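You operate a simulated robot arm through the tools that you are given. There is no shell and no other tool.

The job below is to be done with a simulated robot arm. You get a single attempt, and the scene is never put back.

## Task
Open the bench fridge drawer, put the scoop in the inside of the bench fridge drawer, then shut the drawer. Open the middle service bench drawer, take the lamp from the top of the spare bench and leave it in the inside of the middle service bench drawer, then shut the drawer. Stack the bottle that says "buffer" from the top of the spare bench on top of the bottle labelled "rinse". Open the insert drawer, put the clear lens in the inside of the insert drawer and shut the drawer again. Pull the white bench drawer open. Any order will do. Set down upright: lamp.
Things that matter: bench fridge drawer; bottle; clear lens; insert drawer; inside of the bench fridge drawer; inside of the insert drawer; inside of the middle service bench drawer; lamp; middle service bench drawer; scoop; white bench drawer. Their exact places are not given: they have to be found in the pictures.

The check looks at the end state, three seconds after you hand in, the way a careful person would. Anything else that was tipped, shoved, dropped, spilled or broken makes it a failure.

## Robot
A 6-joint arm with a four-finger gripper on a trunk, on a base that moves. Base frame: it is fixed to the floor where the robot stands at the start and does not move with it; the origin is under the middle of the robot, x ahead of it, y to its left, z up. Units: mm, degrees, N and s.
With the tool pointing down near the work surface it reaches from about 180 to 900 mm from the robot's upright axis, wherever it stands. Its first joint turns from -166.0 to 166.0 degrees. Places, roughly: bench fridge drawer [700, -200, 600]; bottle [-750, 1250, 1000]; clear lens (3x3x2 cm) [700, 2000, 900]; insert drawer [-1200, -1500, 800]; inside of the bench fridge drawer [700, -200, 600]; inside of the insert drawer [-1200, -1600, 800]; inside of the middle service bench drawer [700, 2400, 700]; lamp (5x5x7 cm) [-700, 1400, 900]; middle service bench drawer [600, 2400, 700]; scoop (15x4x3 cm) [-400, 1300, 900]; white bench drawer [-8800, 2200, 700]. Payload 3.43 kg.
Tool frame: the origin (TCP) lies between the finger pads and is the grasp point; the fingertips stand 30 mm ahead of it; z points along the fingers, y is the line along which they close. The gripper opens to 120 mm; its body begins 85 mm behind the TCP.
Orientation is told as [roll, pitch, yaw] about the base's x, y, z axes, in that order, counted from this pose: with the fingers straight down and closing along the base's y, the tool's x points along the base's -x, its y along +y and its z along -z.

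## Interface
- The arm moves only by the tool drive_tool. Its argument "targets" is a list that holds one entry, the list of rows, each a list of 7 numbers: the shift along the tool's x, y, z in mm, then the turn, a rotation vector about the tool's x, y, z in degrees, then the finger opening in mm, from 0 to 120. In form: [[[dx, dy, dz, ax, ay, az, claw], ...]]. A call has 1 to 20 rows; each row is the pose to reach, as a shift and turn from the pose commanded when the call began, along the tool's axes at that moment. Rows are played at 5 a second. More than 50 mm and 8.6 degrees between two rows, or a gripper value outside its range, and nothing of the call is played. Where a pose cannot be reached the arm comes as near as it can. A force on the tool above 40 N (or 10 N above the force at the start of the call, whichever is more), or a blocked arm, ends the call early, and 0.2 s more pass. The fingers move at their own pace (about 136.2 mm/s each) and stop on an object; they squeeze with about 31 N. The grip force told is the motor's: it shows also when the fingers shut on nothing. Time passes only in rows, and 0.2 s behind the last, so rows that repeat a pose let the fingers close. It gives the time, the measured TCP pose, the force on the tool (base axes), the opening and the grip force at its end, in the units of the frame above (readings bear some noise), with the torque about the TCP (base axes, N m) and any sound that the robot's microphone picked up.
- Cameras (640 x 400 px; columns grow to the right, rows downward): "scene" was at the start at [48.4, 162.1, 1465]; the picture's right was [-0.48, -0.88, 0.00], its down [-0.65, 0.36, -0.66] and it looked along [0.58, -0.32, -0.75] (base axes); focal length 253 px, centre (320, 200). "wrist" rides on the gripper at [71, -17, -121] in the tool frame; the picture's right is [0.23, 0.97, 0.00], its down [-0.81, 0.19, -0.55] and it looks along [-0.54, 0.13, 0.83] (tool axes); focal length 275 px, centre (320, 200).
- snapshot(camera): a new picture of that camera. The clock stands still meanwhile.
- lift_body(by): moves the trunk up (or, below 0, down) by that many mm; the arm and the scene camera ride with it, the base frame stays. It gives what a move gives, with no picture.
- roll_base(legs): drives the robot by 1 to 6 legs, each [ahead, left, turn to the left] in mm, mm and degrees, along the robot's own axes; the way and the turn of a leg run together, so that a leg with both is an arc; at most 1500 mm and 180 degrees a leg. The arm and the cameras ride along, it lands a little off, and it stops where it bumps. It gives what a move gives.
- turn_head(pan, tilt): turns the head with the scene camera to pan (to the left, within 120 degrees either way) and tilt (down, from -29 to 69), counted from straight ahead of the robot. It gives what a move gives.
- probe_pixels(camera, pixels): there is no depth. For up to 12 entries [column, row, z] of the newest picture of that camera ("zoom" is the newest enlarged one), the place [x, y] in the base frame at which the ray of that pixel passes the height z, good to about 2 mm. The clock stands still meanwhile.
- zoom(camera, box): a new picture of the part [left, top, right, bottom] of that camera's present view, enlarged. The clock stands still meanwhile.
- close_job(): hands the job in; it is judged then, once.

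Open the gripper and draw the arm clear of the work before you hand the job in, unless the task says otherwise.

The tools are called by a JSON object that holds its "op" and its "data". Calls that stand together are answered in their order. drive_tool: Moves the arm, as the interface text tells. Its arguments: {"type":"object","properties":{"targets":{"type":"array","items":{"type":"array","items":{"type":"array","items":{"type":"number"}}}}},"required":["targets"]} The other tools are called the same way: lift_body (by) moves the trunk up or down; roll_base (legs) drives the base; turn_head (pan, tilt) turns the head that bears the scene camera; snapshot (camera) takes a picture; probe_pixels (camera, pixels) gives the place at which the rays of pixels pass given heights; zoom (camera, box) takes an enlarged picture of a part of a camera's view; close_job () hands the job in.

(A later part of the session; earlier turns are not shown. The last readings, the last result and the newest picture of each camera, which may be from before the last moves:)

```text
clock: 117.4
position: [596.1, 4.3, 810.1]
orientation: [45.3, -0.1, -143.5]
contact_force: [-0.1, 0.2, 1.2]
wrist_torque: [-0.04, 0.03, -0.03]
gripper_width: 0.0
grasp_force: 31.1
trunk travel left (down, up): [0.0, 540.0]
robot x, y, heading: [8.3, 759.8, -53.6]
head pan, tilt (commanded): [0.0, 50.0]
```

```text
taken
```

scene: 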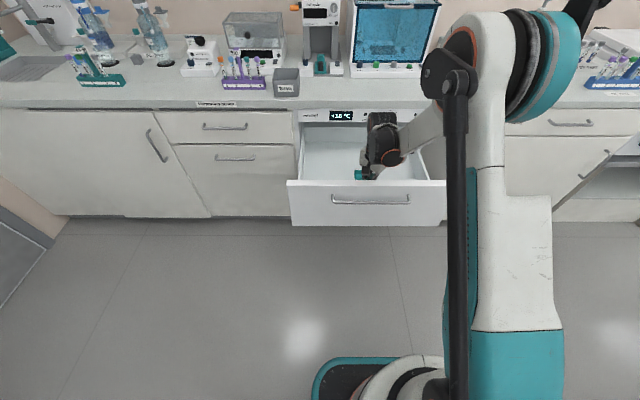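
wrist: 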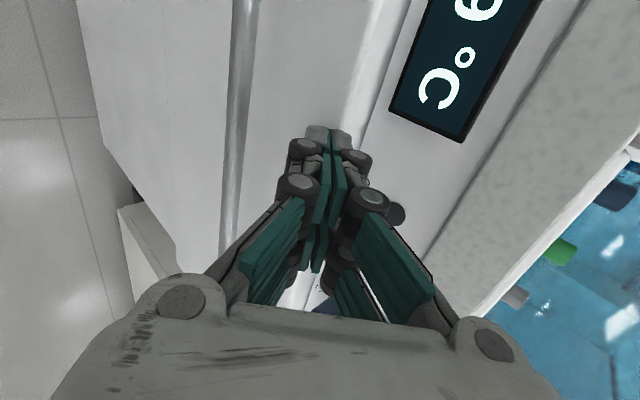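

Nearly shut. I push a few millimetres more watching the force.

{"op": "drive_tool", "data": {"targets": [[[0, 2.1, 2.1, 0, 0, 0, 0], [0, 4.2, 4.2, 0, 0, 0, 0], [0, 6.4, 6.4, 0, 0, 0, 0], [0, 8.5, 8.5, 0, 0, 0, 0]]]}}

{"op": "snapshot", "data": {"camera": "wrist"}}

```text
clock: 118.4
position: [602.7, -7.4, 810.2]
orientation: [45.3, -0.2, -143.5]
contact_force: [-0.4, -0.1, -0.7]
wrist_torque: [-0.01, 0.01, -0.01]
gripper_width: 0.0
grasp_force: 31.1
trunk travel left (down, up): [0.0, 540.0]
robot x, y, heading: [9.8, 760.1, -53.8]
head pan, tilt (commanded): [0.0, 50.0]
```

```text
taken
```

wrist: 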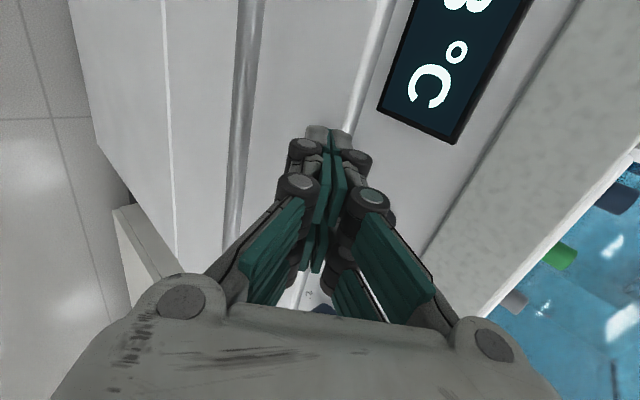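

No force yet; the panel looks flush. I push up to 12 mm more in small rows to feel the stop.

{"op": "drive_tool", "data": {"targets": [[[0, 2.1, 2.1, 0, 0, 0, 0], [0, 4.2, 4.2, 0, 0, 0, 0], [0, 6.4, 6.4, 0, 0, 0, 0], [0, 8.5, 8.5, 0, 0, 0, 0]]]}}

{"op": "turn_head", "data": {"pan": 0, "tilt": 45}}

{"op": "zoom", "data": {"camera": "scene", "box": [270, 100, 480, 232]}}

```text
clock: 119.2
position: [604.8, -9.7, 811.2]
orientation: [44.9, -0.1, -143.5]
contact_force: [-10.7, 15.3, 7.2]
wrist_torque: [0.05, 0.11, -0.24]
gripper_width: 0.1
grasp_force: 30.4
trunk travel left (down, up): [0.0, 540.0]
robot x, y, heading: [6.1, 760.5, -53.8]
head pan, tilt (commanded): [0.0, 50.0]
stopped in row 3: the force on the tool passed its limit at 46 N (the readings are from after the stop); the commanded pose is now the measured one
```

```text
clock: 119.9
position: [605.2, -9.2, 811.1]
orientation: [45.0, -0.1, -143.5]
contact_force: [-17.6, 24.2, 5.2]
wrist_torque: [0.18, 0.21, -0.22]
gripper_width: 0.0
grasp_force: 31.4
trunk travel left (down, up): [0.0, 540.0]
robot x, y, heading: [10.6, 759.8, -53.8]
head pan, tilt (commanded): [0.0, 45.0]
```

```text
3.03 times, centred on (375, 166) of scene
```

zoom: 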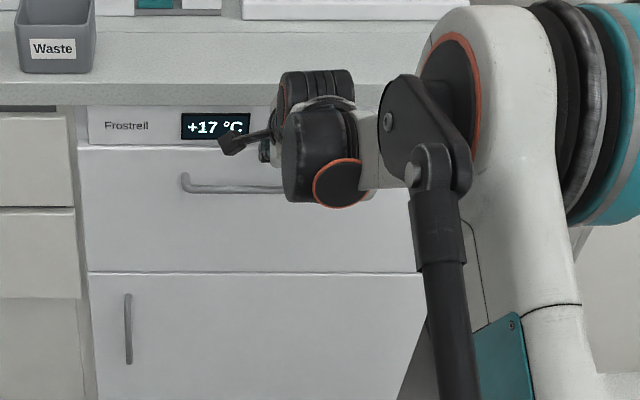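

The drawer is shut (solid stop at v≈-370) and the temperature is falling again. I back off 200 mm.

{"op": "drive_tool", "data": {"targets": [[[0, -14, -14, 0, 0, 0, 0], [0, -42, -42, 0, 0, 0, 0], [0, -71, -71, 0, 0, 0, 0], [0, -99, -99, 0, 0, 0, 0], [0, -120, -135, 0, 0, 0, 0], [0, -120, -170, 0, 0, 0, 0]]]}}

{"op": "zoom", "data": {"camera": "scene", "box": [270, 100, 480, 232]}}

```text
clock: 121.3
position: [483.5, 156.3, 843.7]
orientation: [44.9, -0.2, -143.5]
contact_force: [0.5, -1.6, 0.5]
wrist_torque: [-0.03, -0.02, 0.01]
gripper_width: 0.1
grasp_force: 31.1
trunk travel left (down, up): [0.0, 540.0]
robot x, y, heading: [9.6, 762.2, -53.7]
head pan, tilt (commanded): [0.0, 45.0]
```

```text
3.03 times, centred on (375, 166) of scene
```

zoom: 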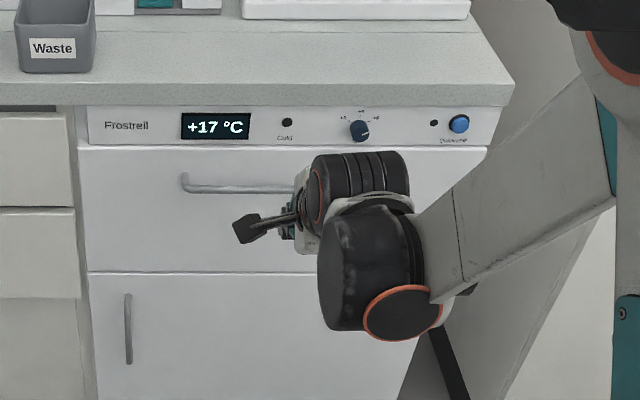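

The fridge drawer is closed. I now bring the tool back to pointing down, up and retracted for driving.

{"op": "drive_tool", "data": {"targets": [[[0, 0, -44, 5.6, 0, 0, 20], [0, 0, -88, 11.2, 0, 0, 40], [0, 0, -132, 16.8, 0, 0, 60], [0, 0, -176, 22.4, 0, 0, 60], [0, 0, -220, 28, 0, 0, 60], [0, 0, -264, 33.6, 0, 0, 60], [0, 0, -308, 39.2, 0, 0, 60], [0, 0, -345, 45, 0, 0, 60]]]}}

```text
clock: 123.1
position: [338.0, 350.0, 1090.4]
orientation: [-0.2, 0.0, -143.5]
contact_force: [0.2, -0.2, 0.1]
wrist_torque: [0.0, 0.0, -0.01]
gripper_width: 60.1
grasp_force: 0.1
trunk travel left (down, up): [0.0, 540.0]
robot x, y, heading: [8.0, 761.5, -53.7]
head pan, tilt (commanded): [0.0, 45.0]
```

Tool is down at z=1090. I drive toward the middle of the aisle and then right (–u) 1500 mm toward the insert drawer.

{"op": "roll_base", "data": {"legs": [[250, 0, 0.5], [0, -1500, 0]]}}

{"op": "turn_head", "data": {"pan": -30, "tilt": 35}}

{"op": "snapshot", "data": {"camera": "scene"}}

```text
clock: 132.0
position: [-735.1, -753.9, 1089.8]
orientation: [-0.1, -0.1, -143.7]
contact_force: [0.6, -0.2, -0.2]
wrist_torque: [-0.02, 0.0, 0.03]
gripper_width: 59.9
grasp_force: 0.1
trunk travel left (down, up): [0.0, 540.0]
robot x, y, heading: [-1064.9, -346.9, -54.1]
head pan, tilt (commanded): [0.0, 45.0]
```

```text
clock: 132.9
position: [-735.3, -755.0, 1089.9]
orientation: [-0.1, -0.1, -143.6]
contact_force: [-0.1, -0.3, 0.0]
wrist_torque: [0.0, 0.01, 0.0]
gripper_width: 60.0
grasp_force: 0.0
trunk travel left (down, up): [0.0, 540.0]
robot x, y, heading: [-1065.2, -343.0, -54.0]
head pan, tilt (commanded): [-30.0, 35.0]
```

```text
taken
```

scene: 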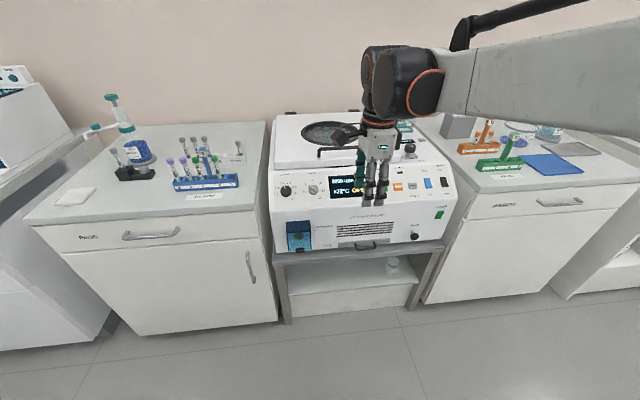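

To the right is a cabinet whose drawer may be labelled "INSERTS" at (505,206), handle at (560,203). I zoom in.

{"op": "zoom", "data": {"camera": "scene", "box": [440, 150, 640, 275]}}

{"op": "probe_pixels", "data": {"camera": "scene", "pixels": [[540, 205, 800], [580, 202, 800], [460, 190, 900], [460, 196, 880]]}}

```text
3.20 times, centred on (540, 212) of scene
```

zoom: 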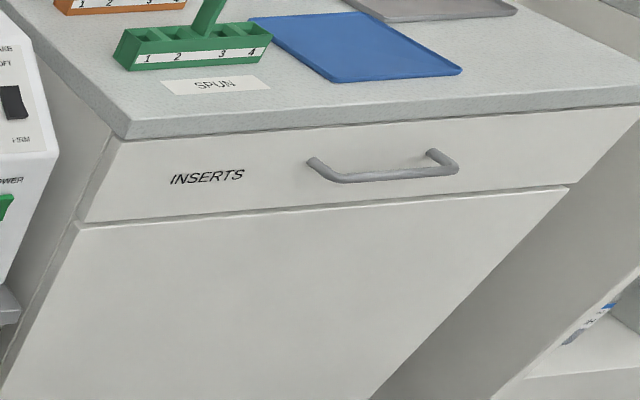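

```text
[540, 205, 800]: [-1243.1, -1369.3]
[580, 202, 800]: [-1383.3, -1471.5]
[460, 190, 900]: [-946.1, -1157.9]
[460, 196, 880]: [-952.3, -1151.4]
```

It is the "INSERTS" drawer, handle near (-1313,-1420,800). I check the floor along the aisle to the right before sliding further.

{"op": "turn_head", "data": {"pan": -85, "tilt": 45}}

{"op": "snapshot", "data": {"camera": "scene"}}

```text
clock: 134.2
position: [-734.8, -755.5, 1090.6]
orientation: [-0.1, -0.1, -143.7]
contact_force: [0.2, 0.4, 0.3]
wrist_torque: [-0.01, -0.02, 0.0]
gripper_width: 60.0
grasp_force: 0.0
trunk travel left (down, up): [0.0, 540.0]
robot x, y, heading: [-1064.0, -343.9, -54.1]
head pan, tilt (commanded): [-85.0, 45.0]
```

```text
taken
```

scene: 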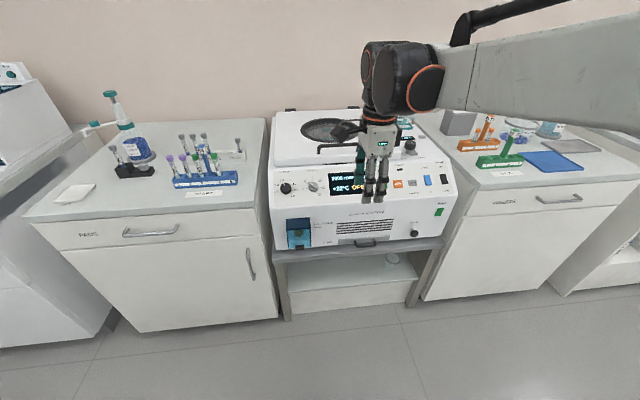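

The head is blocked by the forearm at about -30°, but the first overview showed this aisle clear. I slide right 840 mm to face the INSERTS drawer.

{"op": "roll_base", "data": {"legs": [[0, -840, 0.8]]}}

{"op": "turn_head", "data": {"pan": 0, "tilt": 45}}

{"op": "snapshot", "data": {"camera": "scene"}}

{"op": "snapshot", "data": {"camera": "wrist"}}

```text
clock: 138.6
position: [-1405.5, -1247.5, 1090.3]
orientation: [-0.1, 0.0, -143.2]
contact_force: [0.4, -0.4, -0.2]
wrist_torque: [-0.03, 0.04, 0.02]
gripper_width: 59.9
grasp_force: 0.1
trunk travel left (down, up): [0.0, 540.0]
robot x, y, heading: [-1739.4, -839.0, -53.6]
head pan, tilt (commanded): [-85.0, 45.0]
```

```text
clock: 140.2
position: [-1405.7, -1246.5, 1090.0]
orientation: [0.0, -0.2, -143.2]
contact_force: [0.0, -0.2, -0.6]
wrist_torque: [0.01, -0.03, 0.0]
gripper_width: 60.1
grasp_force: 0.1
trunk travel left (down, up): [0.0, 540.0]
robot x, y, heading: [-1733.1, -841.4, -53.4]
head pan, tilt (commanded): [0.0, 45.0]
```

```text
taken
```

scene: 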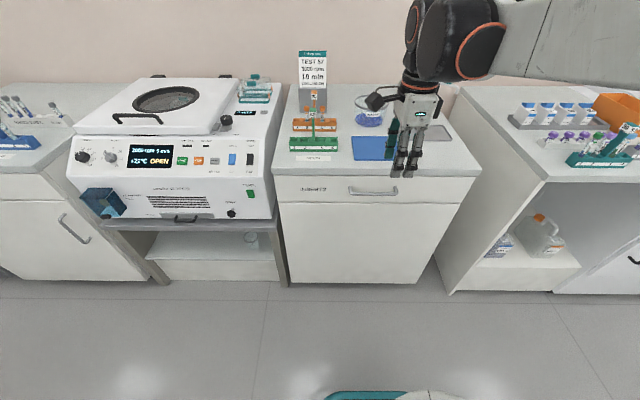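

```text
taken
```

wrist: 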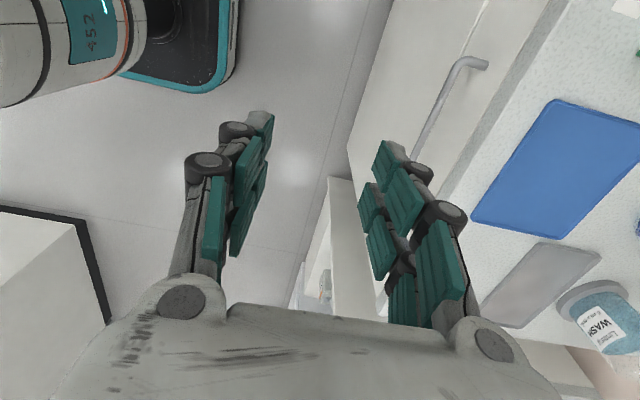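

The INSERTS drawer handle is at scene (350,191)–(397,190) and in the wrist view (485,64)–(418,150). I zoom and probe both to triangulate.

{"op": "zoom", "data": {"camera": "scene", "box": [270, 150, 470, 275]}}

{"op": "probe_pixels", "data": {"camera": "wrist", "pixels": [[462, 64, 840], [462, 64, 800], [462, 64, 760], [440, 104, 840], [440, 104, 800], [440, 104, 760], [416, 150, 800]]}}

```text
3.20 times, centred on (370, 212) of scene
```

zoom: 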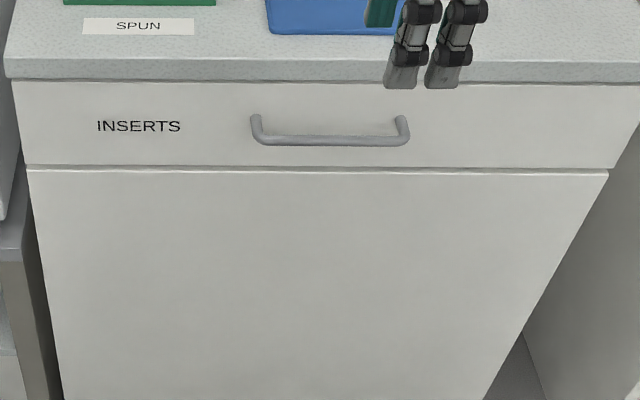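

```text
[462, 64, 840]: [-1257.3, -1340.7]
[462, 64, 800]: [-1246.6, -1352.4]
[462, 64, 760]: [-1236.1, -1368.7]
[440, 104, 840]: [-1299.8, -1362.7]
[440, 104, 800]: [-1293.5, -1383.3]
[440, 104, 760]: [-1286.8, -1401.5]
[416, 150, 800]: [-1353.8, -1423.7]
```

{"op": "probe_pixels", "data": {"camera": "zoom", "pixels": [[256, 138, 840], [256, 138, 800], [256, 138, 760], [408, 140, 840], [408, 140, 800], [408, 140, 760], [332, 140, 840], [332, 140, 800], [332, 140, 760], [256, 118, 800], [404, 119, 800], [20, 78, 900]]}}

```text
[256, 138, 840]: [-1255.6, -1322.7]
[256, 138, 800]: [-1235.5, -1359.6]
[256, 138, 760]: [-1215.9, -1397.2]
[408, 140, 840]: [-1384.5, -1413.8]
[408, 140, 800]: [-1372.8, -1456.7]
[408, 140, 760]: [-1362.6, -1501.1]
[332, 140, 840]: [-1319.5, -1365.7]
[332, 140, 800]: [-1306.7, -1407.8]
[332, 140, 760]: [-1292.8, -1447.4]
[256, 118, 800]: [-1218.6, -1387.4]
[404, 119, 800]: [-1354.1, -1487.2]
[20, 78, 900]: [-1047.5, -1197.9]
```

The bar is at about u≈-1882, v≈-321, z≈821, with the bench top overhanging to v≈-330. The wrist view shows another white cabinet behind/right (lower left corner); I probe its base corner to know the free room behind.

{"op": "probe_pixels", "data": {"camera": "wrist", "pixels": [[85, 222, 0], [110, 325, 0], [5, 210, 0], [75, 245, 100], [70, 235, 900]]}}

{"op": "turn_head", "data": {"pan": 118, "tilt": 45}}

{"op": "snapshot", "data": {"camera": "scene"}}

```text
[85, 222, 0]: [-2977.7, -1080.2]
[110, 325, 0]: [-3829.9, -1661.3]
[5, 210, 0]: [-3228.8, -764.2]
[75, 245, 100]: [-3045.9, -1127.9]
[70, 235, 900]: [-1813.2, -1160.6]
```

```text
clock: 142.2
position: [-1405.3, -1247.5, 1089.8]
orientation: [-0.1, -0.1, -143.2]
contact_force: [0.3, 0.0, 0.6]
wrist_torque: [-0.02, -0.02, 0.01]
gripper_width: 60.2
grasp_force: 0.0
trunk travel left (down, up): [0.0, 540.0]
robot x, y, heading: [-1738.2, -840.5, -52.9]
head pan, tilt (commanded): [118.0, 45.0]
```

```text
taken
```

scene: 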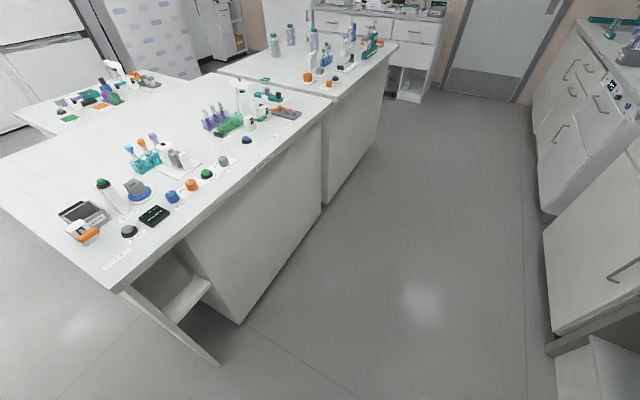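

The second island ends near pixel (112,290). I probe its corner and foot to see whether space behind the robot is free.

{"op": "probe_pixels", "data": {"camera": "scene", "pixels": [[112, 290, 900], [330, 98, 900], [218, 363, 0], [125, 292, 850], [240, 323, 0]]}}

```text
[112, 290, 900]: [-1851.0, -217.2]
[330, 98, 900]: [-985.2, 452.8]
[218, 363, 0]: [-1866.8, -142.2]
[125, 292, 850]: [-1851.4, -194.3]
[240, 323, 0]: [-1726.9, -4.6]
```

Space behind is free (island ends at u≈-1611, v≈937). I back the base off 263 mm for the same distance that worked at the fridge.

{"op": "roll_base", "data": {"legs": [[-263, 0, -0.5]]}}

```text
clock: 144.1
position: [-1567.1, -1036.2, 1088.6]
orientation: [-0.2, 0.0, -143.9]
contact_force: [0.2, -0.3, -1.1]
wrist_torque: [0.03, -0.01, 0.02]
gripper_width: 59.8
grasp_force: 0.0
trunk travel left (down, up): [0.0, 540.0]
robot x, y, heading: [-1892.7, -629.4, -54.1]
head pan, tilt (commanded): [118.0, 45.0]
```

TCP is now at distance ≈434 mm from the bar laterally aligned. I tilt the tool to 31° and move to the pre-grasp 60 mm short of the bar, fingers at 44 mm.

{"op": "drive_tool", "data": {"targets": [[[0, 31.9, 19.7, -4.92, 0, 0, 44], [0, 63.8, 39.4, -9.84, 0, 0, 44], [0, 95.7, 59.1, -14.75, 0, 0, 44], [0, 127.6, 78.8, -19.67, 0, 0, 44], [0, 159.5, 98.5, -24.6, 0, 0, 44], [0, 191.4, 118.2, -29.5, 0, 0, 44], [0, 223.3, 137.9, -34.4, 0, 0, 44], [0, 255.2, 157.6, -39.3, 0, 0, 44], [0, 287.1, 177.3, -44.25, 0, 0, 44], [0, 319, 197, -49.2, 0, 0, 44], [0, 350.9, 216.7, -54.1, 0, 0, 44], [0, 383, 236.6, -59, 0, 0, 44]]]}}

{"op": "snapshot", "data": {"camera": "wrist"}}

```text
clock: 146.7
position: [-1344.2, -1346.7, 851.0]
orientation: [59.0, -0.1, -143.8]
contact_force: [0.2, 0.2, 0.4]
wrist_torque: [0.0, -0.03, 0.01]
gripper_width: 44.0
grasp_force: 0.1
trunk travel left (down, up): [0.0, 540.0]
robot x, y, heading: [-1892.5, -627.7, -53.8]
head pan, tilt (commanded): [118.0, 45.0]
```

```text
taken
```

wrist: 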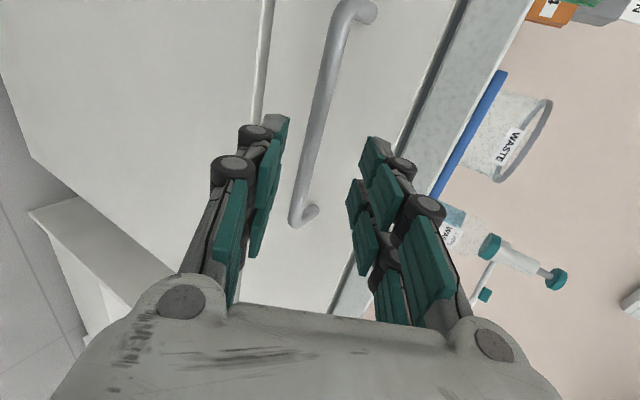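

The bar crosses near (312,144), a little toward the lower finger. I probe it to refine.

{"op": "probe_pixels", "data": {"camera": "wrist", "pixels": [[312, 144, 830], [312, 144, 820], [312, 144, 810], [312, 144, 800], [328, 70, 820], [328, 70, 810], [299, 210, 820], [299, 210, 810]]}}

```text
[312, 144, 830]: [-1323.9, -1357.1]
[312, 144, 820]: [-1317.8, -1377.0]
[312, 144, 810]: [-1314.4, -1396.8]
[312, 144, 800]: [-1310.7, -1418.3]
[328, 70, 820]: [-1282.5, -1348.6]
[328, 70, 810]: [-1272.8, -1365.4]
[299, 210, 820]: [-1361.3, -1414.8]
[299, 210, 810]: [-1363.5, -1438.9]
```

Refined bar: z≈811, about 69 mm along the tool axis and 5 mm toward the lower finger. I shift 5 mm and advance 50 mm in small rows.

{"op": "drive_tool", "data": {"targets": [[[0, -5.4, 12, 0, 0, 0, 44], [0, -5.4, 25, 0, 0, 0, 44], [0, -5.4, 38, 0, 0, 0, 44], [0, -5.4, 50, 0, 0, 0, 44]]]}}

{"op": "snapshot", "data": {"camera": "wrist"}}

```text
clock: 147.7
position: [-1318.6, -1378.4, 821.6]
orientation: [59.0, 0.0, -143.9]
contact_force: [0.2, -0.3, -0.2]
wrist_torque: [-0.04, 0.03, 0.01]
gripper_width: 43.9
grasp_force: 0.0
trunk travel left (down, up): [0.0, 540.0]
robot x, y, heading: [-1893.7, -628.7, -54.2]
head pan, tilt (commanded): [118.0, 45.0]
```

```text
taken
```

wrist: 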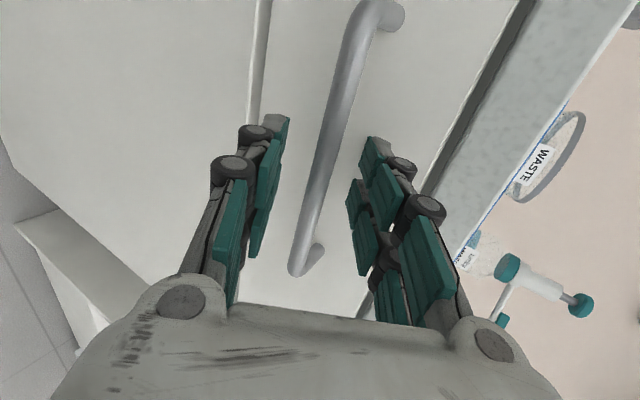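

The bar is centred between the fingers. I close the gripper.

{"op": "drive_tool", "data": {"targets": [[[0, 0, 0, 0, 0, 0, 0], [0, 0, 0, 0, 0, 0, 0], [0, 0, 0, 0, 0, 0, 0]]]}}

```text
clock: 148.5
position: [-1318.6, -1378.9, 822.3]
orientation: [58.9, -0.1, -144.0]
contact_force: [1.3, -1.4, 0.7]
wrist_torque: [-0.11, 0.08, 0.06]
gripper_width: 11.0
grasp_force: 45.0
trunk travel left (down, up): [0.0, 540.0]
robot x, y, heading: [-1892.0, -625.2, -54.1]
head pan, tilt (commanded): [118.0, 45.0]
```

Gripped cleanly (11 mm). I pull back 60 mm.

{"op": "drive_tool", "data": {"targets": [[[0, -7.7, -12.9, 0, 0, 0, 0], [0, -15.4, -25.7, 0, 0, 0, 0], [0, -23.2, -38.6, 0, 0, 0, 0], [0, -30.9, -51.4, 0, 0, 0, 0]]]}}

{"op": "snapshot", "data": {"camera": "wrist"}}

```text
clock: 149.5
position: [-1354.0, -1329.5, 821.4]
orientation: [58.8, -0.1, -143.9]
contact_force: [-2.0, -1.4, 4.6]
wrist_torque: [-0.25, 0.47, -0.52]
gripper_width: 11.0
grasp_force: 44.7
trunk travel left (down, up): [0.0, 540.0]
robot x, y, heading: [-1894.4, -625.1, -54.1]
head pan, tilt (commanded): [118.0, 45.0]
```

```text
taken
```

wrist: 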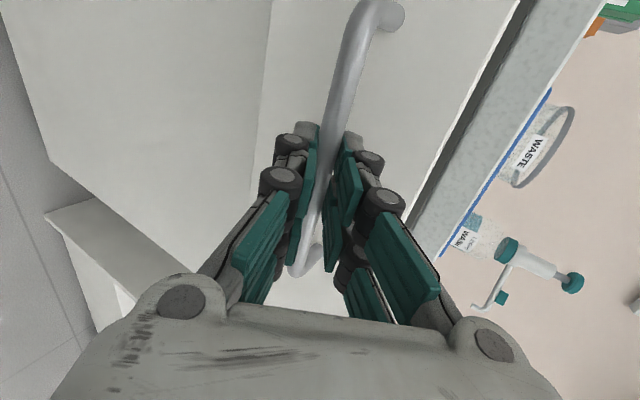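

The drawer follows easily. I keep pulling 78 mm while steepening the tilt by 25°.

{"op": "drive_tool", "data": {"targets": [[[0, -5.4, -11.1, 4.2, 0, 0, 0], [0, -10.8, -22.1, 8.4, 0, 0, 0], [0, -16.2, -33, 12.6, 0, 0, 0], [0, -21.6, -43.8, 16.8, 0, 0, 0], [0, -27, -54.5, 21, 0, 0, 0], [0, -32.5, -65.1, 25.2, 0, 0, 0]]]}}

```text
clock: 150.9
position: [-1395.8, -1271.0, 827.9]
orientation: [33.6, -0.2, -143.9]
contact_force: [1.5, -1.1, -14.6]
wrist_torque: [-0.55, 0.72, 0.05]
gripper_width: 11.2
grasp_force: 45.0
trunk travel left (down, up): [0.0, 540.0]
robot x, y, heading: [-1896.0, -626.0, -53.9]
head pan, tilt (commanded): [118.0, 45.0]
```

Pull continues: another 140 mm at this tilt, 2 mm lower.

{"op": "drive_tool", "data": {"targets": [[[0, -17.7, -9.5, 0, 0, 0, 0], [0, -34.3, -20.7, 0, 0, 0, 0], [0, -50.9, -31.9, 0, 0, 0, 0], [0, -67.5, -43.1, 0, 0, 0, 0], [0, -84.1, -54.3, 0, 0, 0, 0], [0, -100.7, -65.5, 0, 0, 0, 0], [0, -117.3, -76.7, 0, 0, 0, 0]]]}}

{"op": "snapshot", "data": {"camera": "wrist"}}

```text
clock: 152.5
position: [-1478.4, -1158.8, 826.8]
orientation: [33.7, -0.1, -143.8]
contact_force: [-2.5, -0.1, 1.9]
wrist_torque: [-0.2, 0.46, 0.18]
gripper_width: 11.2
grasp_force: 44.5
trunk travel left (down, up): [0.0, 540.0]
robot x, y, heading: [-1896.1, -628.5, -54.3]
head pan, tilt (commanded): [118.0, 45.0]
```

```text
taken
```

wrist: 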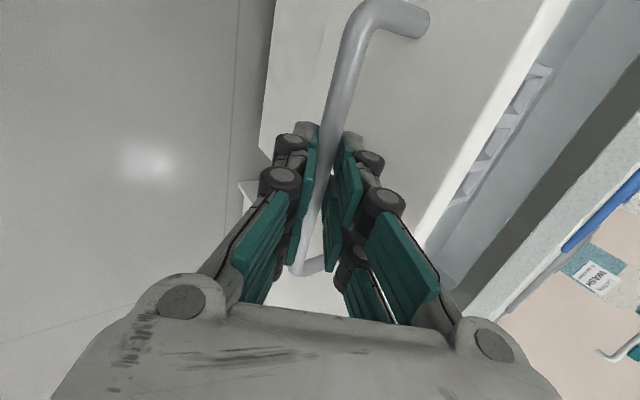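

The drawer is open ~277 mm and contains some insert tray. I release the bar and retreat along the tool axis.

{"op": "drive_tool", "data": {"targets": [[[0, 0, 0, 0, 0, 0, 46], [0, 0, 0, 0, 0, 0, 46], [0, 0, -25, 0, 0, 0, 46], [0, 0, -50, 0, 0, 0, 46], [0, 0, -90, 0, 0, 0, 60]]]}}

```text
clock: 153.7
position: [-1506.3, -1117.4, 901.2]
orientation: [33.7, -0.2, -143.9]
contact_force: [1.2, -0.5, -0.3]
wrist_torque: [0.04, 0.03, 0.01]
gripper_width: 60.0
grasp_force: 0.1
trunk travel left (down, up): [0.0, 540.0]
robot x, y, heading: [-1896.1, -630.2, -54.2]
head pan, tilt (commanded): [118.0, 45.0]
```

I raise the tool back to pointing down so that both cameras can look into the drawer.

{"op": "drive_tool", "data": {"targets": [[[0, 11.6, -32.4, 5.6, 0, 0, 60], [0, 23.1, -64.7, 11.2, 0, 0, 60], [0, 34.7, -97, 16.8, 0, 0, 60], [0, 46.3, -129.4, 22.4, 0, 0, 60], [0, 57.8, -161.7, 28, 0, 0, 60], [0, 69.4, -194, 33.7, 0, 0, 60]]]}}

{"op": "turn_head", "data": {"pan": 0, "tilt": 45}}

{"op": "snapshot", "data": {"camera": "scene"}}

{"op": "snapshot", "data": {"camera": "wrist"}}

```text
clock: 155.1
position: [-1537.9, -1077.1, 1100.4]
orientation: [-0.2, -0.1, -144.0]
contact_force: [0.4, 0.4, 0.3]
wrist_torque: [0.02, 0.0, -0.01]
gripper_width: 60.2
grasp_force: 0.0
trunk travel left (down, up): [0.0, 540.0]
robot x, y, heading: [-1894.9, -625.1, -54.2]
head pan, tilt (commanded): [118.0, 45.0]
```

```text
clock: 157.0
position: [-1539.1, -1077.2, 1100.4]
orientation: [0.1, -0.1, -143.9]
contact_force: [-0.6, 0.6, 0.2]
wrist_torque: [0.02, 0.01, -0.02]
gripper_width: 60.0
grasp_force: 0.0
trunk travel left (down, up): [0.0, 540.0]
robot x, y, heading: [-1896.5, -627.3, -54.0]
head pan, tilt (commanded): [0.0, 45.0]
```

```text
taken
```

scene: 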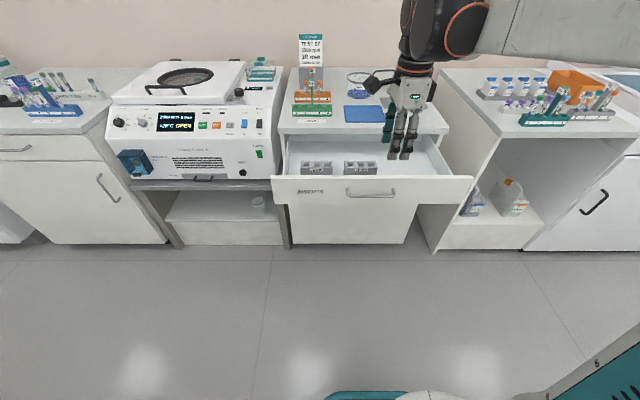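

```text
taken
```

wrist: 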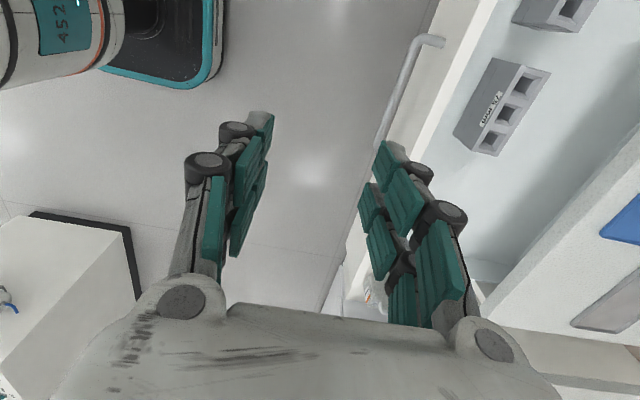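

The INSERTS drawer stands open with two grey 3-hole inserts inside and free space beside them. I now drive back along the aisle toward the service bench: ahead 130 mm, then left ~2900 mm.

{"op": "roll_base", "data": {"legs": [[130, 0, 0.8], [0, 1450, 0], [0, 1440, 0]]}}

```text
clock: 171.9
position: [866.5, 573.5, 1100.7]
orientation: [0.0, -0.2, -142.4]
contact_force: [-0.1, -0.4, -0.1]
wrist_torque: [0.01, -0.03, -0.01]
gripper_width: 60.2
grasp_force: 0.2
trunk travel left (down, up): [0.0, 540.0]
robot x, y, heading: [496.8, 1015.9, -52.5]
head pan, tilt (commanded): [0.0, 45.0]
```

Robot is at u≈1007, v≈515. I turn left 89° to face the service bench (+u).

{"op": "roll_base", "data": {"legs": [[0, 0, 88.8]]}}

{"op": "turn_head", "data": {"pan": 30, "tilt": 35}}

{"op": "snapshot", "data": {"camera": "scene"}}

```text
clock: 176.1
position: [953.2, 1367.0, 1101.2]
orientation: [0.0, 0.0, -54.4]
contact_force: [-0.1, -0.4, -0.3]
wrist_torque: [0.0, 0.02, 0.0]
gripper_width: 60.1
grasp_force: 0.0
trunk travel left (down, up): [0.0, 540.0]
robot x, y, heading: [501.5, 1015.9, 35.6]
head pan, tilt (commanded): [0.0, 45.0]
```

```text
clock: 177.0
position: [952.7, 1367.0, 1100.2]
orientation: [0.0, -0.2, -54.3]
contact_force: [0.0, -0.1, 0.9]
wrist_torque: [0.03, 0.01, -0.02]
gripper_width: 59.9
grasp_force: 0.1
trunk travel left (down, up): [0.0, 540.0]
robot x, y, heading: [501.3, 1015.5, 35.5]
head pan, tilt (commanded): [30.0, 35.0]
```

```text
taken
```

scene: 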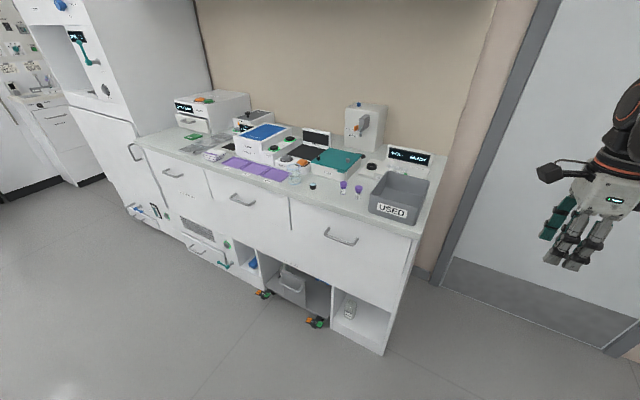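

The middle drawer's handle is at (242,202). I slide left 1010 mm to stand in front of it.

{"op": "roll_base", "data": {"legs": [[0, 1010, 0.5]]}}

{"op": "turn_head", "data": {"pan": 0, "tilt": 40}}

{"op": "snapshot", "data": {"camera": "scene"}}

{"op": "snapshot", "data": {"camera": "wrist"}}

```text
clock: 182.3
position: [346.4, 2193.9, 1100.7]
orientation: [0.0, 0.0, -52.6]
contact_force: [-0.5, -1.5, 0.0]
wrist_torque: [0.01, 0.0, -0.01]
gripper_width: 59.9
grasp_force: 0.0
trunk travel left (down, up): [0.0, 540.0]
robot x, y, heading: [-101.2, 1827.0, 36.9]
head pan, tilt (commanded): [30.0, 35.0]
```

```text
clock: 183.2
position: [345.8, 2193.6, 1100.6]
orientation: [0.0, -0.1, -52.6]
contact_force: [-1.0, 0.9, -0.2]
wrist_torque: [0.0, 0.01, 0.01]
gripper_width: 59.8
grasp_force: 0.0
trunk travel left (down, up): [0.0, 540.0]
robot x, y, heading: [-95.1, 1828.9, 37.2]
head pan, tilt (commanded): [0.0, 40.0]
```

```text
taken
```

scene: 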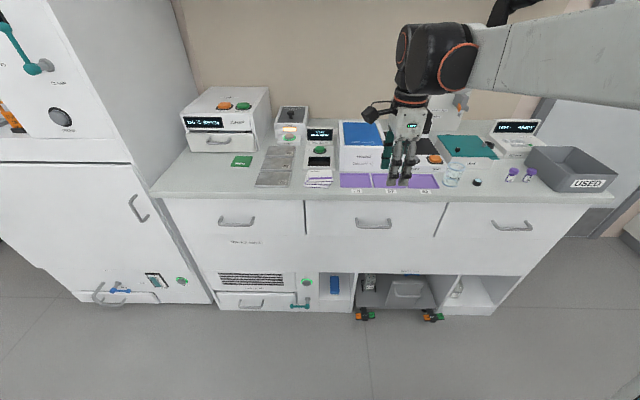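

```text
taken
```

wrist: 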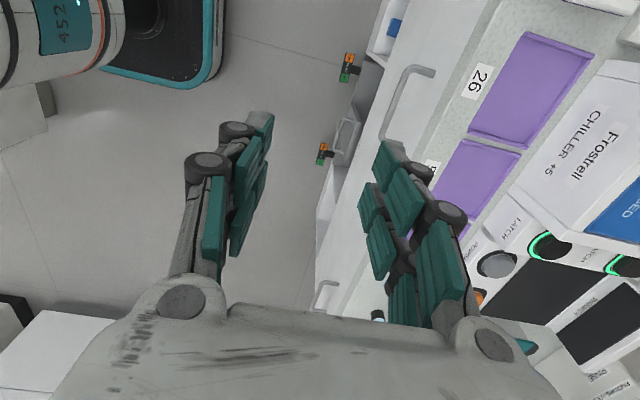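

The middle drawer's handle is at scene (357,222)–(391,222), wrist (418,70)–(382,140). I zoom and probe both.

{"op": "zoom", "data": {"camera": "scene", "box": [290, 170, 450, 270]}}

{"op": "zoom", "data": {"camera": "wrist", "box": [340, 40, 500, 140]}}

```text
4.00 times, centred on (370, 220) of scene
```

zoom: 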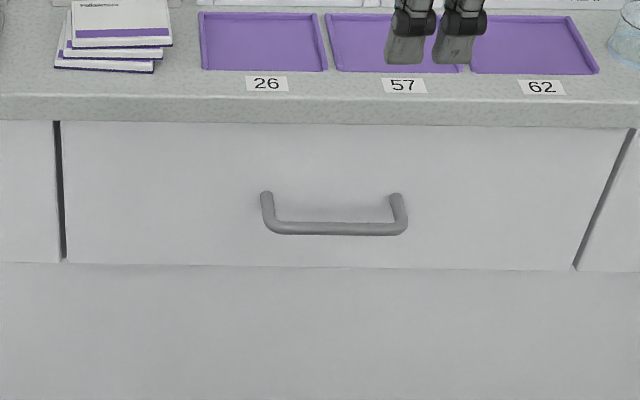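

```text
4.00 times, centred on (420, 90) of wrist
```

zoom: 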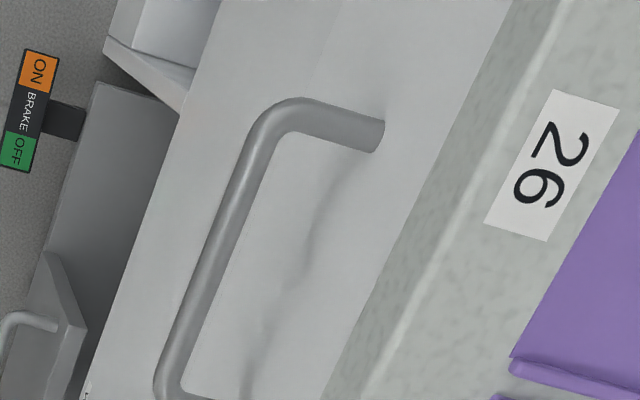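

I probe the bar in both pictures at several heights.

{"op": "probe_pixels", "data": {"camera": "zoom", "pixels": [[215, 245, 840], [215, 245, 800], [215, 245, 760], [252, 145, 800], [252, 145, 760], [172, 375, 800], [172, 375, 760], [372, 135, 800]]}}

{"op": "probe_pixels", "data": {"camera": "scene", "pixels": [[373.7, 227.2, 840], [373.7, 227.2, 800], [373.7, 227.2, 760], [357.2, 227, 800], [357.2, 227, 760], [390.5, 227.5, 800], [390.5, 227.5, 760], [356.7, 218.8, 800], [330, 196, 900], [160, 195, 900], [610, 205, 900]]}}

```text
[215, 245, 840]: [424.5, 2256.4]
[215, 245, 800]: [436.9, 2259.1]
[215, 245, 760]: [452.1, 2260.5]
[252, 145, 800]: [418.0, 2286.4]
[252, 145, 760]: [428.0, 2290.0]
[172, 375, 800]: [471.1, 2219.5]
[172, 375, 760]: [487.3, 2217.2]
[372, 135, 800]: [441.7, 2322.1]
```

```text
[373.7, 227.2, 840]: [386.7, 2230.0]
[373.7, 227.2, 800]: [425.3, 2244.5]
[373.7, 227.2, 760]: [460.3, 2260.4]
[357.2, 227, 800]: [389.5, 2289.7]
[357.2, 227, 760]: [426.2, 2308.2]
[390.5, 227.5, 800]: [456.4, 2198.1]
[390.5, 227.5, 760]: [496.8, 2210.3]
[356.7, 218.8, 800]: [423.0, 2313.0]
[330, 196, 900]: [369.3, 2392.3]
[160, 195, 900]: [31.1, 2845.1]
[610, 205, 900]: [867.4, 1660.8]
```

Triangulation: bar at z≈770, u≈1715, v≈1534; drawer face ~37 mm behind it. I back off 125 mm (the spare bench end is behind me) with a slight turn to square up.

{"op": "roll_base", "data": {"legs": [[-125, 0, -1.2]]}}

```text
clock: 184.5
position: [255.2, 2111.4, 1100.7]
orientation: [0.0, -0.1, -53.9]
contact_force: [-0.6, 0.5, -0.3]
wrist_torque: [0.0, 0.02, -0.03]
gripper_width: 60.0
grasp_force: 0.0
trunk travel left (down, up): [0.0, 540.0]
robot x, y, heading: [-197.5, 1754.7, 36.0]
head pan, tilt (commanded): [0.0, 40.0]
```

TCP is 244 mm short of the bar and nearly aligned. I tilt to 38° and go to the pre-grasp pose.

{"op": "drive_tool", "data": {"targets": [[[0, 16.4, 24.5, -4.33, 0, 0, 42], [1, 32.8, 49, -8.67, 0, 0, 42], [1, 49.1, 73.4, -13, 0, 0, 42], [1, 65.5, 97.9, -17.3, 0, 0, 42], [2, 81.9, 122.4, -21.7, 0, 0, 42], [2, 98.3, 146.9, -26, 0, 0, 42], [2, 114.6, 171.3, -30.3, 0, 0, 42], [3, 131, 195.8, -34.7, 0, 0, 42], [3, 147.4, 220.3, -39, 0, 0, 42], [4, 163.8, 244.8, -43.3, 0, 0, 42], [4, 180.1, 269.2, -47.7, 0, 0, 42], [4, 196.5, 293.7, -52, 0, 0, 42]]]}}

{"op": "snapshot", "data": {"camera": "wrist"}}

```text
clock: 187.1
position: [410.8, 2228.8, 807.0]
orientation: [52.1, -0.1, -53.9]
contact_force: [-0.7, -0.7, 0.3]
wrist_torque: [0.03, -0.01, 0.04]
gripper_width: 42.1
grasp_force: 0.0
trunk travel left (down, up): [0.0, 540.0]
robot x, y, heading: [-194.4, 1752.1, 36.0]
head pan, tilt (commanded): [0.0, 40.0]
```

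```text
taken
```

wrist: 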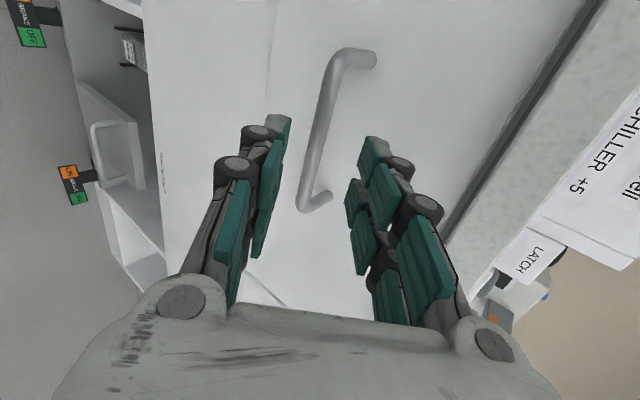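

The bar passes near (318,144), right on the axis. I verify with a probe before advancing.

{"op": "probe_pixels", "data": {"camera": "wrist", "pixels": [[318, 144, 780], [318, 144, 770], [318, 144, 760], [318, 144, 750]]}}

```text
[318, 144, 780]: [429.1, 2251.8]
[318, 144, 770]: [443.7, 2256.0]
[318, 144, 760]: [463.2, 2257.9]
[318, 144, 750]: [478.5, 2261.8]
```

The refined bar position is 68 mm along the axis, 2 mm low. I advance 50 mm.

{"op": "drive_tool", "data": {"targets": [[[0, -1.7, 12, 0, 0, 0, 42], [0, -1.7, 25, 0, 0, 0, 42], [0, -1.7, 38, 0, 0, 0, 42], [0, -1.7, 50, 0, 0, 0, 42]]]}}

{"op": "snapshot", "data": {"camera": "wrist"}}

```text
clock: 188.1
position: [442.0, 2253.2, 775.2]
orientation: [51.9, -0.1, -53.9]
contact_force: [-0.5, 0.1, -0.1]
wrist_torque: [-0.02, 0.0, -0.03]
gripper_width: 42.1
grasp_force: 0.1
trunk travel left (down, up): [0.0, 540.0]
robot x, y, heading: [-197.4, 1753.1, 36.1]
head pan, tilt (commanded): [0.0, 40.0]
```

```text
taken
```

wrist: 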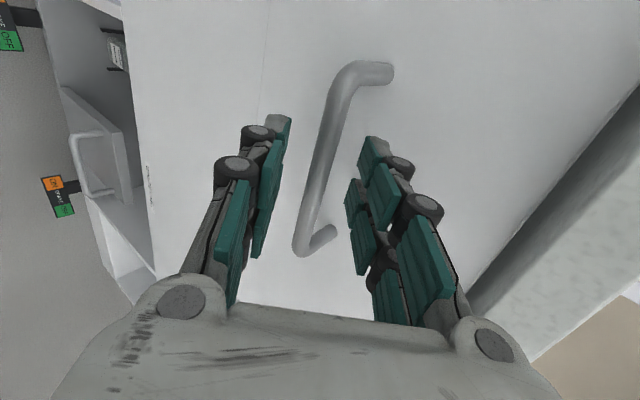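

The bar sits between the fingers. I close the gripper.

{"op": "drive_tool", "data": {"targets": [[[0, 0, 2, 0, 0, 0, 20], [0, 0, 2, 0, 0, 0, 0], [0, 0, 2, 0, 0, 0, 0], [0, 0, 2, 0, 0, 0, 0]]]}}

```text
clock: 189.1
position: [444.6, 2252.5, 773.7]
orientation: [52.0, -0.1, -54.0]
contact_force: [-3.5, -2.1, -6.4]
wrist_torque: [0.2, 0.3, -0.26]
gripper_width: 11.2
grasp_force: 44.5
trunk travel left (down, up): [0.0, 540.0]
robot x, y, heading: [-197.3, 1755.1, 35.7]
head pan, tilt (commanded): [0.0, 40.0]
```

Gripped at 11.2 mm. I pull 72 mm while steepening the tilt to 56°.

{"op": "drive_tool", "data": {"targets": [[[0, -6.6, -9.5, 3, 0, 0, 0], [0, -13.1, -18.8, 6, 0, 0, 0], [0, -19.7, -28.2, 9, 0, 0, 0], [0, -26.3, -37.5, 12, 0, 0, 0], [0, -32.9, -46.7, 15, 0, 0, 0], [0, -39.5, -55.9, 18, 0, 0, 0]]]}}

{"op": "snapshot", "data": {"camera": "wrist"}}

```text
clock: 190.5
position: [388.4, 2212.6, 778.3]
orientation: [33.9, -0.1, -53.9]
contact_force: [-3.7, 5.7, -2.4]
wrist_torque: [0.46, 0.25, -0.34]
gripper_width: 11.2
grasp_force: 44.5
trunk travel left (down, up): [0.0, 540.0]
robot x, y, heading: [-201.5, 1755.1, 35.8]
head pan, tilt (commanded): [0.0, 40.0]
```

```text
taken
```

wrist: 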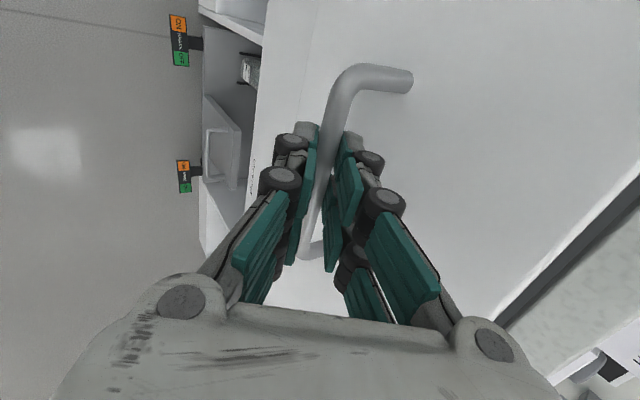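

Opening well. I pull another 150 mm.

{"op": "drive_tool", "data": {"targets": [[[0, -17.8, -12, 0, 0, 0, 0], [0, -35.5, -24, 0, 0, 0, 0], [0, -53.3, -35.9, 0, 0, 0, 0], [0, -71, -47.9, 0, 0, 0, 0], [0, -88.8, -59.9, 0, 0, 0, 0], [0, -106.6, -71.9, 0, 0, 0, 0], [0, -124.3, -83.8, 0, 0, 0, 0]]]}}

{"op": "snapshot", "data": {"camera": "wrist"}}

```text
clock: 192.1
position: [267.6, 2125.8, 777.8]
orientation: [33.9, -0.1, -53.8]
contact_force: [-8.6, 10.4, 21.7]
wrist_torque: [0.53, 0.21, -0.32]
gripper_width: 11.5
grasp_force: 44.7
trunk travel left (down, up): [0.0, 540.0]
robot x, y, heading: [-192.8, 1758.1, 36.1]
head pan, tilt (commanded): [0.0, 40.0]
```

```text
taken
```

wrist: 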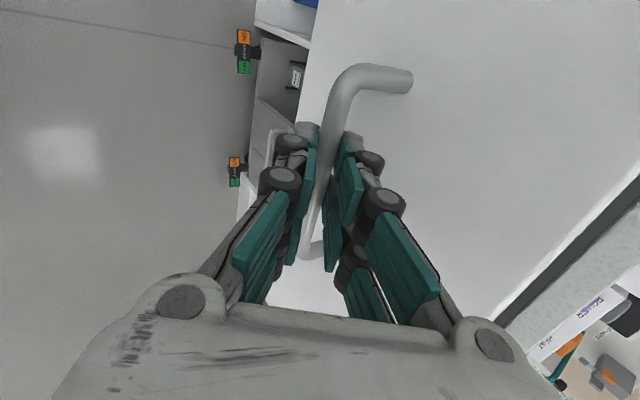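

I check the drawer from the scene camera.

{"op": "turn_head", "data": {"pan": 5, "tilt": 45}}

{"op": "snapshot", "data": {"camera": "scene"}}

```text
clock: 192.7
position: [267.9, 2124.7, 777.9]
orientation: [34.0, -0.1, -53.9]
contact_force: [-9.0, 12.7, 21.6]
wrist_torque: [0.87, 0.33, -0.1]
gripper_width: 11.3
grasp_force: 44.5
trunk travel left (down, up): [0.0, 540.0]
robot x, y, heading: [-197.5, 1759.9, 35.9]
head pan, tilt (commanded): [5.0, 45.0]
```

```text
taken
```

scene: 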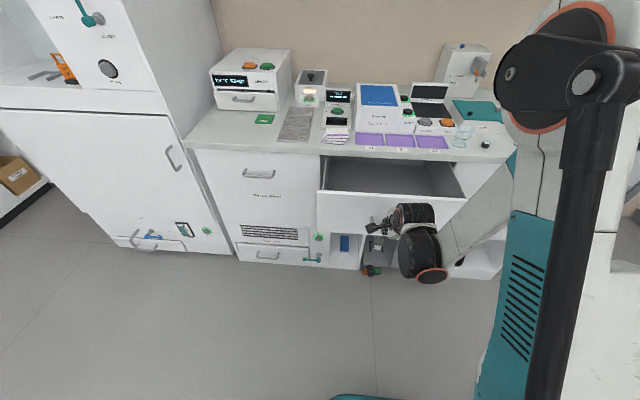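

The middle drawer is open ~220 mm with a grey, empty-looking interior. I release the bar and retreat along the tool axis.

{"op": "drive_tool", "data": {"targets": [[[0, 0.5, -1, 0, 0, 0, 46], [0, 0.5, -1, 0, 0, 0, 46], [0, 0, -25, 0, 0, 0, 46], [0, 0, -50, 0, 0, 0, 46], [0, 0, -90, 0, 0, 0, 60]]]}}

{"op": "snapshot", "data": {"camera": "wrist"}}

```text
clock: 193.9
position: [227.4, 2094.6, 851.7]
orientation: [34.0, 0.0, -53.9]
contact_force: [0.8, 0.6, -0.6]
wrist_torque: [0.0, 0.04, -0.02]
gripper_width: 60.0
grasp_force: 0.1
trunk travel left (down, up): [0.0, 540.0]
robot x, y, heading: [-196.5, 1756.0, 35.9]
head pan, tilt (commanded): [5.0, 45.0]
```

```text
taken
```

wrist: 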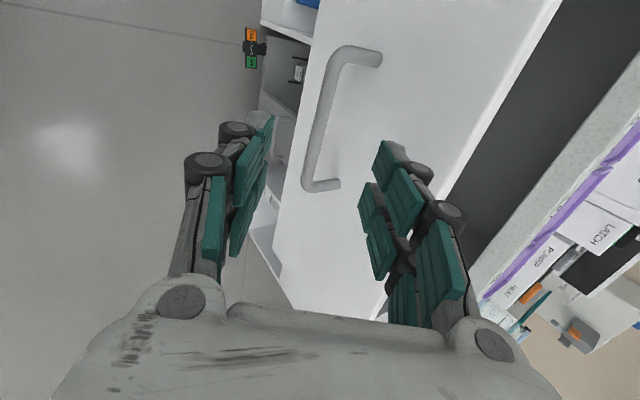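

I bring the tool to point down and raise it, before turning around to the spare bench.

{"op": "drive_tool", "data": {"targets": [[[0, 12.9, -34.4, 4.86, 0, 0, 60], [0, 25.7, -68.8, 9.7, 0, 0, 60], [0, 38.6, -103.2, 14.6, 0, 0, 60], [0, 51.4, -137.6, 19.4, 0, 0, 60], [0, 64.3, -172, 24.3, 0, 0, 60], [0, 77.1, -206.4, 29.1, 0, 0, 60], [0, 90, -240.8, 34, 0, 0, 60]]]}}

{"op": "lift_body", "data": {"by": 150}}

{"op": "snapshot", "data": {"camera": "wrist"}}

```text
clock: 195.5
position: [175.5, 2057.0, 1101.2]
orientation: [0.0, -0.1, -53.9]
contact_force: [-0.6, 0.1, 0.1]
wrist_torque: [0.0, 0.01, -0.02]
gripper_width: 60.2
grasp_force: 0.0
trunk travel left (down, up): [0.0, 540.0]
robot x, y, heading: [-200.2, 1753.9, 36.1]
head pan, tilt (commanded): [5.0, 45.0]
```

```text
clock: 197.3
position: [175.0, 2059.3, 1249.9]
orientation: [0.1, -0.2, -53.9]
contact_force: [0.1, -0.2, 0.5]
wrist_torque: [-0.02, -0.02, -0.03]
gripper_width: 60.0
grasp_force: 0.1
trunk travel left (down, up): [-150.0, 390.0]
robot x, y, heading: [-191.9, 1756.7, 36.0]
head pan, tilt (commanded): [5.0, 45.0]
```

```text
taken
```

wrist: 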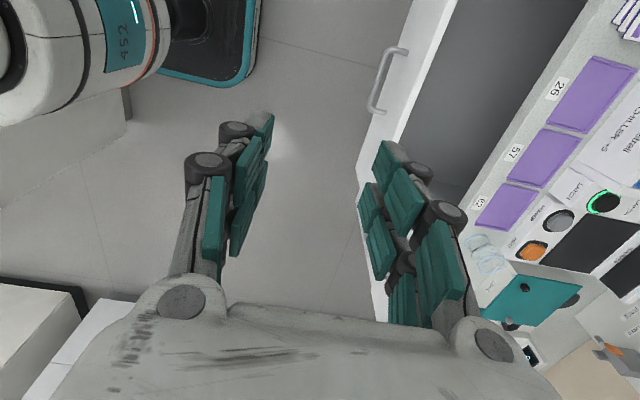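

The open drawer is empty. I move ahead 80 mm for turning room and turn 180° right to face the spare bench.

{"op": "roll_base", "data": {"legs": [[80, 0, 0], [0, 0, -180]]}}

{"op": "turn_head", "data": {"pan": 10, "tilt": 40}}

{"op": "snapshot", "data": {"camera": "scene"}}

{"op": "snapshot", "data": {"camera": "wrist"}}

```text
clock: 205.6
position: [-490.2, 1485.0, 1249.9]
orientation: [0.0, 0.0, 128.5]
contact_force: [0.2, -0.6, 0.2]
wrist_torque: [-0.04, -0.03, 0.02]
gripper_width: 60.1
grasp_force: 0.1
trunk travel left (down, up): [-150.0, 390.0]
robot x, y, heading: [-131.8, 1801.8, -141.7]
head pan, tilt (commanded): [5.0, 45.0]
```

```text
clock: 206.3
position: [-490.8, 1485.2, 1251.3]
orientation: [0.0, -0.1, 128.4]
contact_force: [0.1, -0.4, -0.2]
wrist_torque: [0.01, 0.02, 0.0]
gripper_width: 59.9
grasp_force: 0.1
trunk travel left (down, up): [-150.0, 390.0]
robot x, y, heading: [-131.0, 1805.9, -141.7]
head pan, tilt (commanded): [10.0, 40.0]
```

```text
taken
```

scene: 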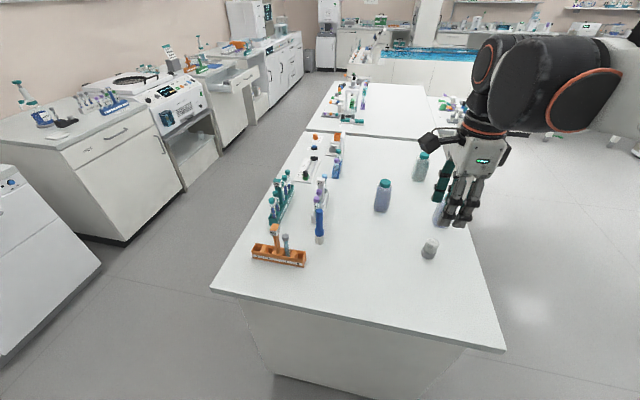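

```text
taken
```

wrist: 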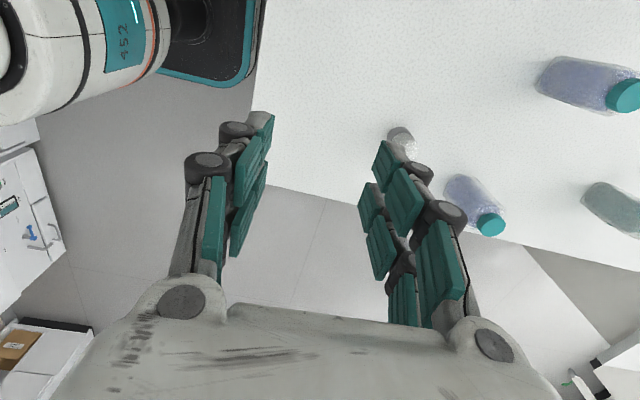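

The lamp candidate is at (430,248). I zoom on it and probe.

{"op": "zoom", "data": {"camera": "scene", "box": [390, 215, 470, 265]}}

{"op": "probe_pixels", "data": {"camera": "zoom", "pixels": [[320, 300, 900], [320, 180, 970], [320, 140, 970]]}}

```text
8.00 times, centred on (430, 240) of scene
```

zoom: 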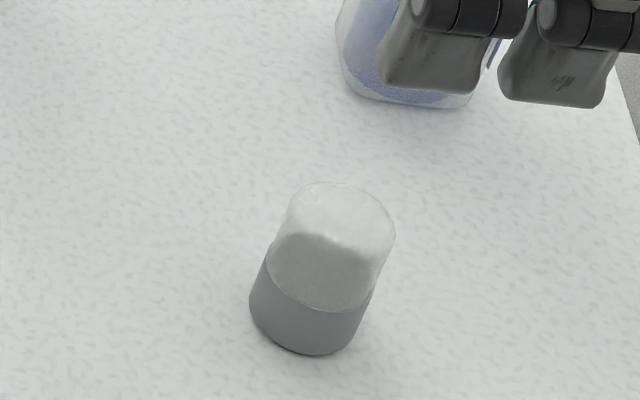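

```text
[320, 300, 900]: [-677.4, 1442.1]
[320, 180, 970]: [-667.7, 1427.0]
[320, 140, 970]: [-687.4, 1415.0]
```

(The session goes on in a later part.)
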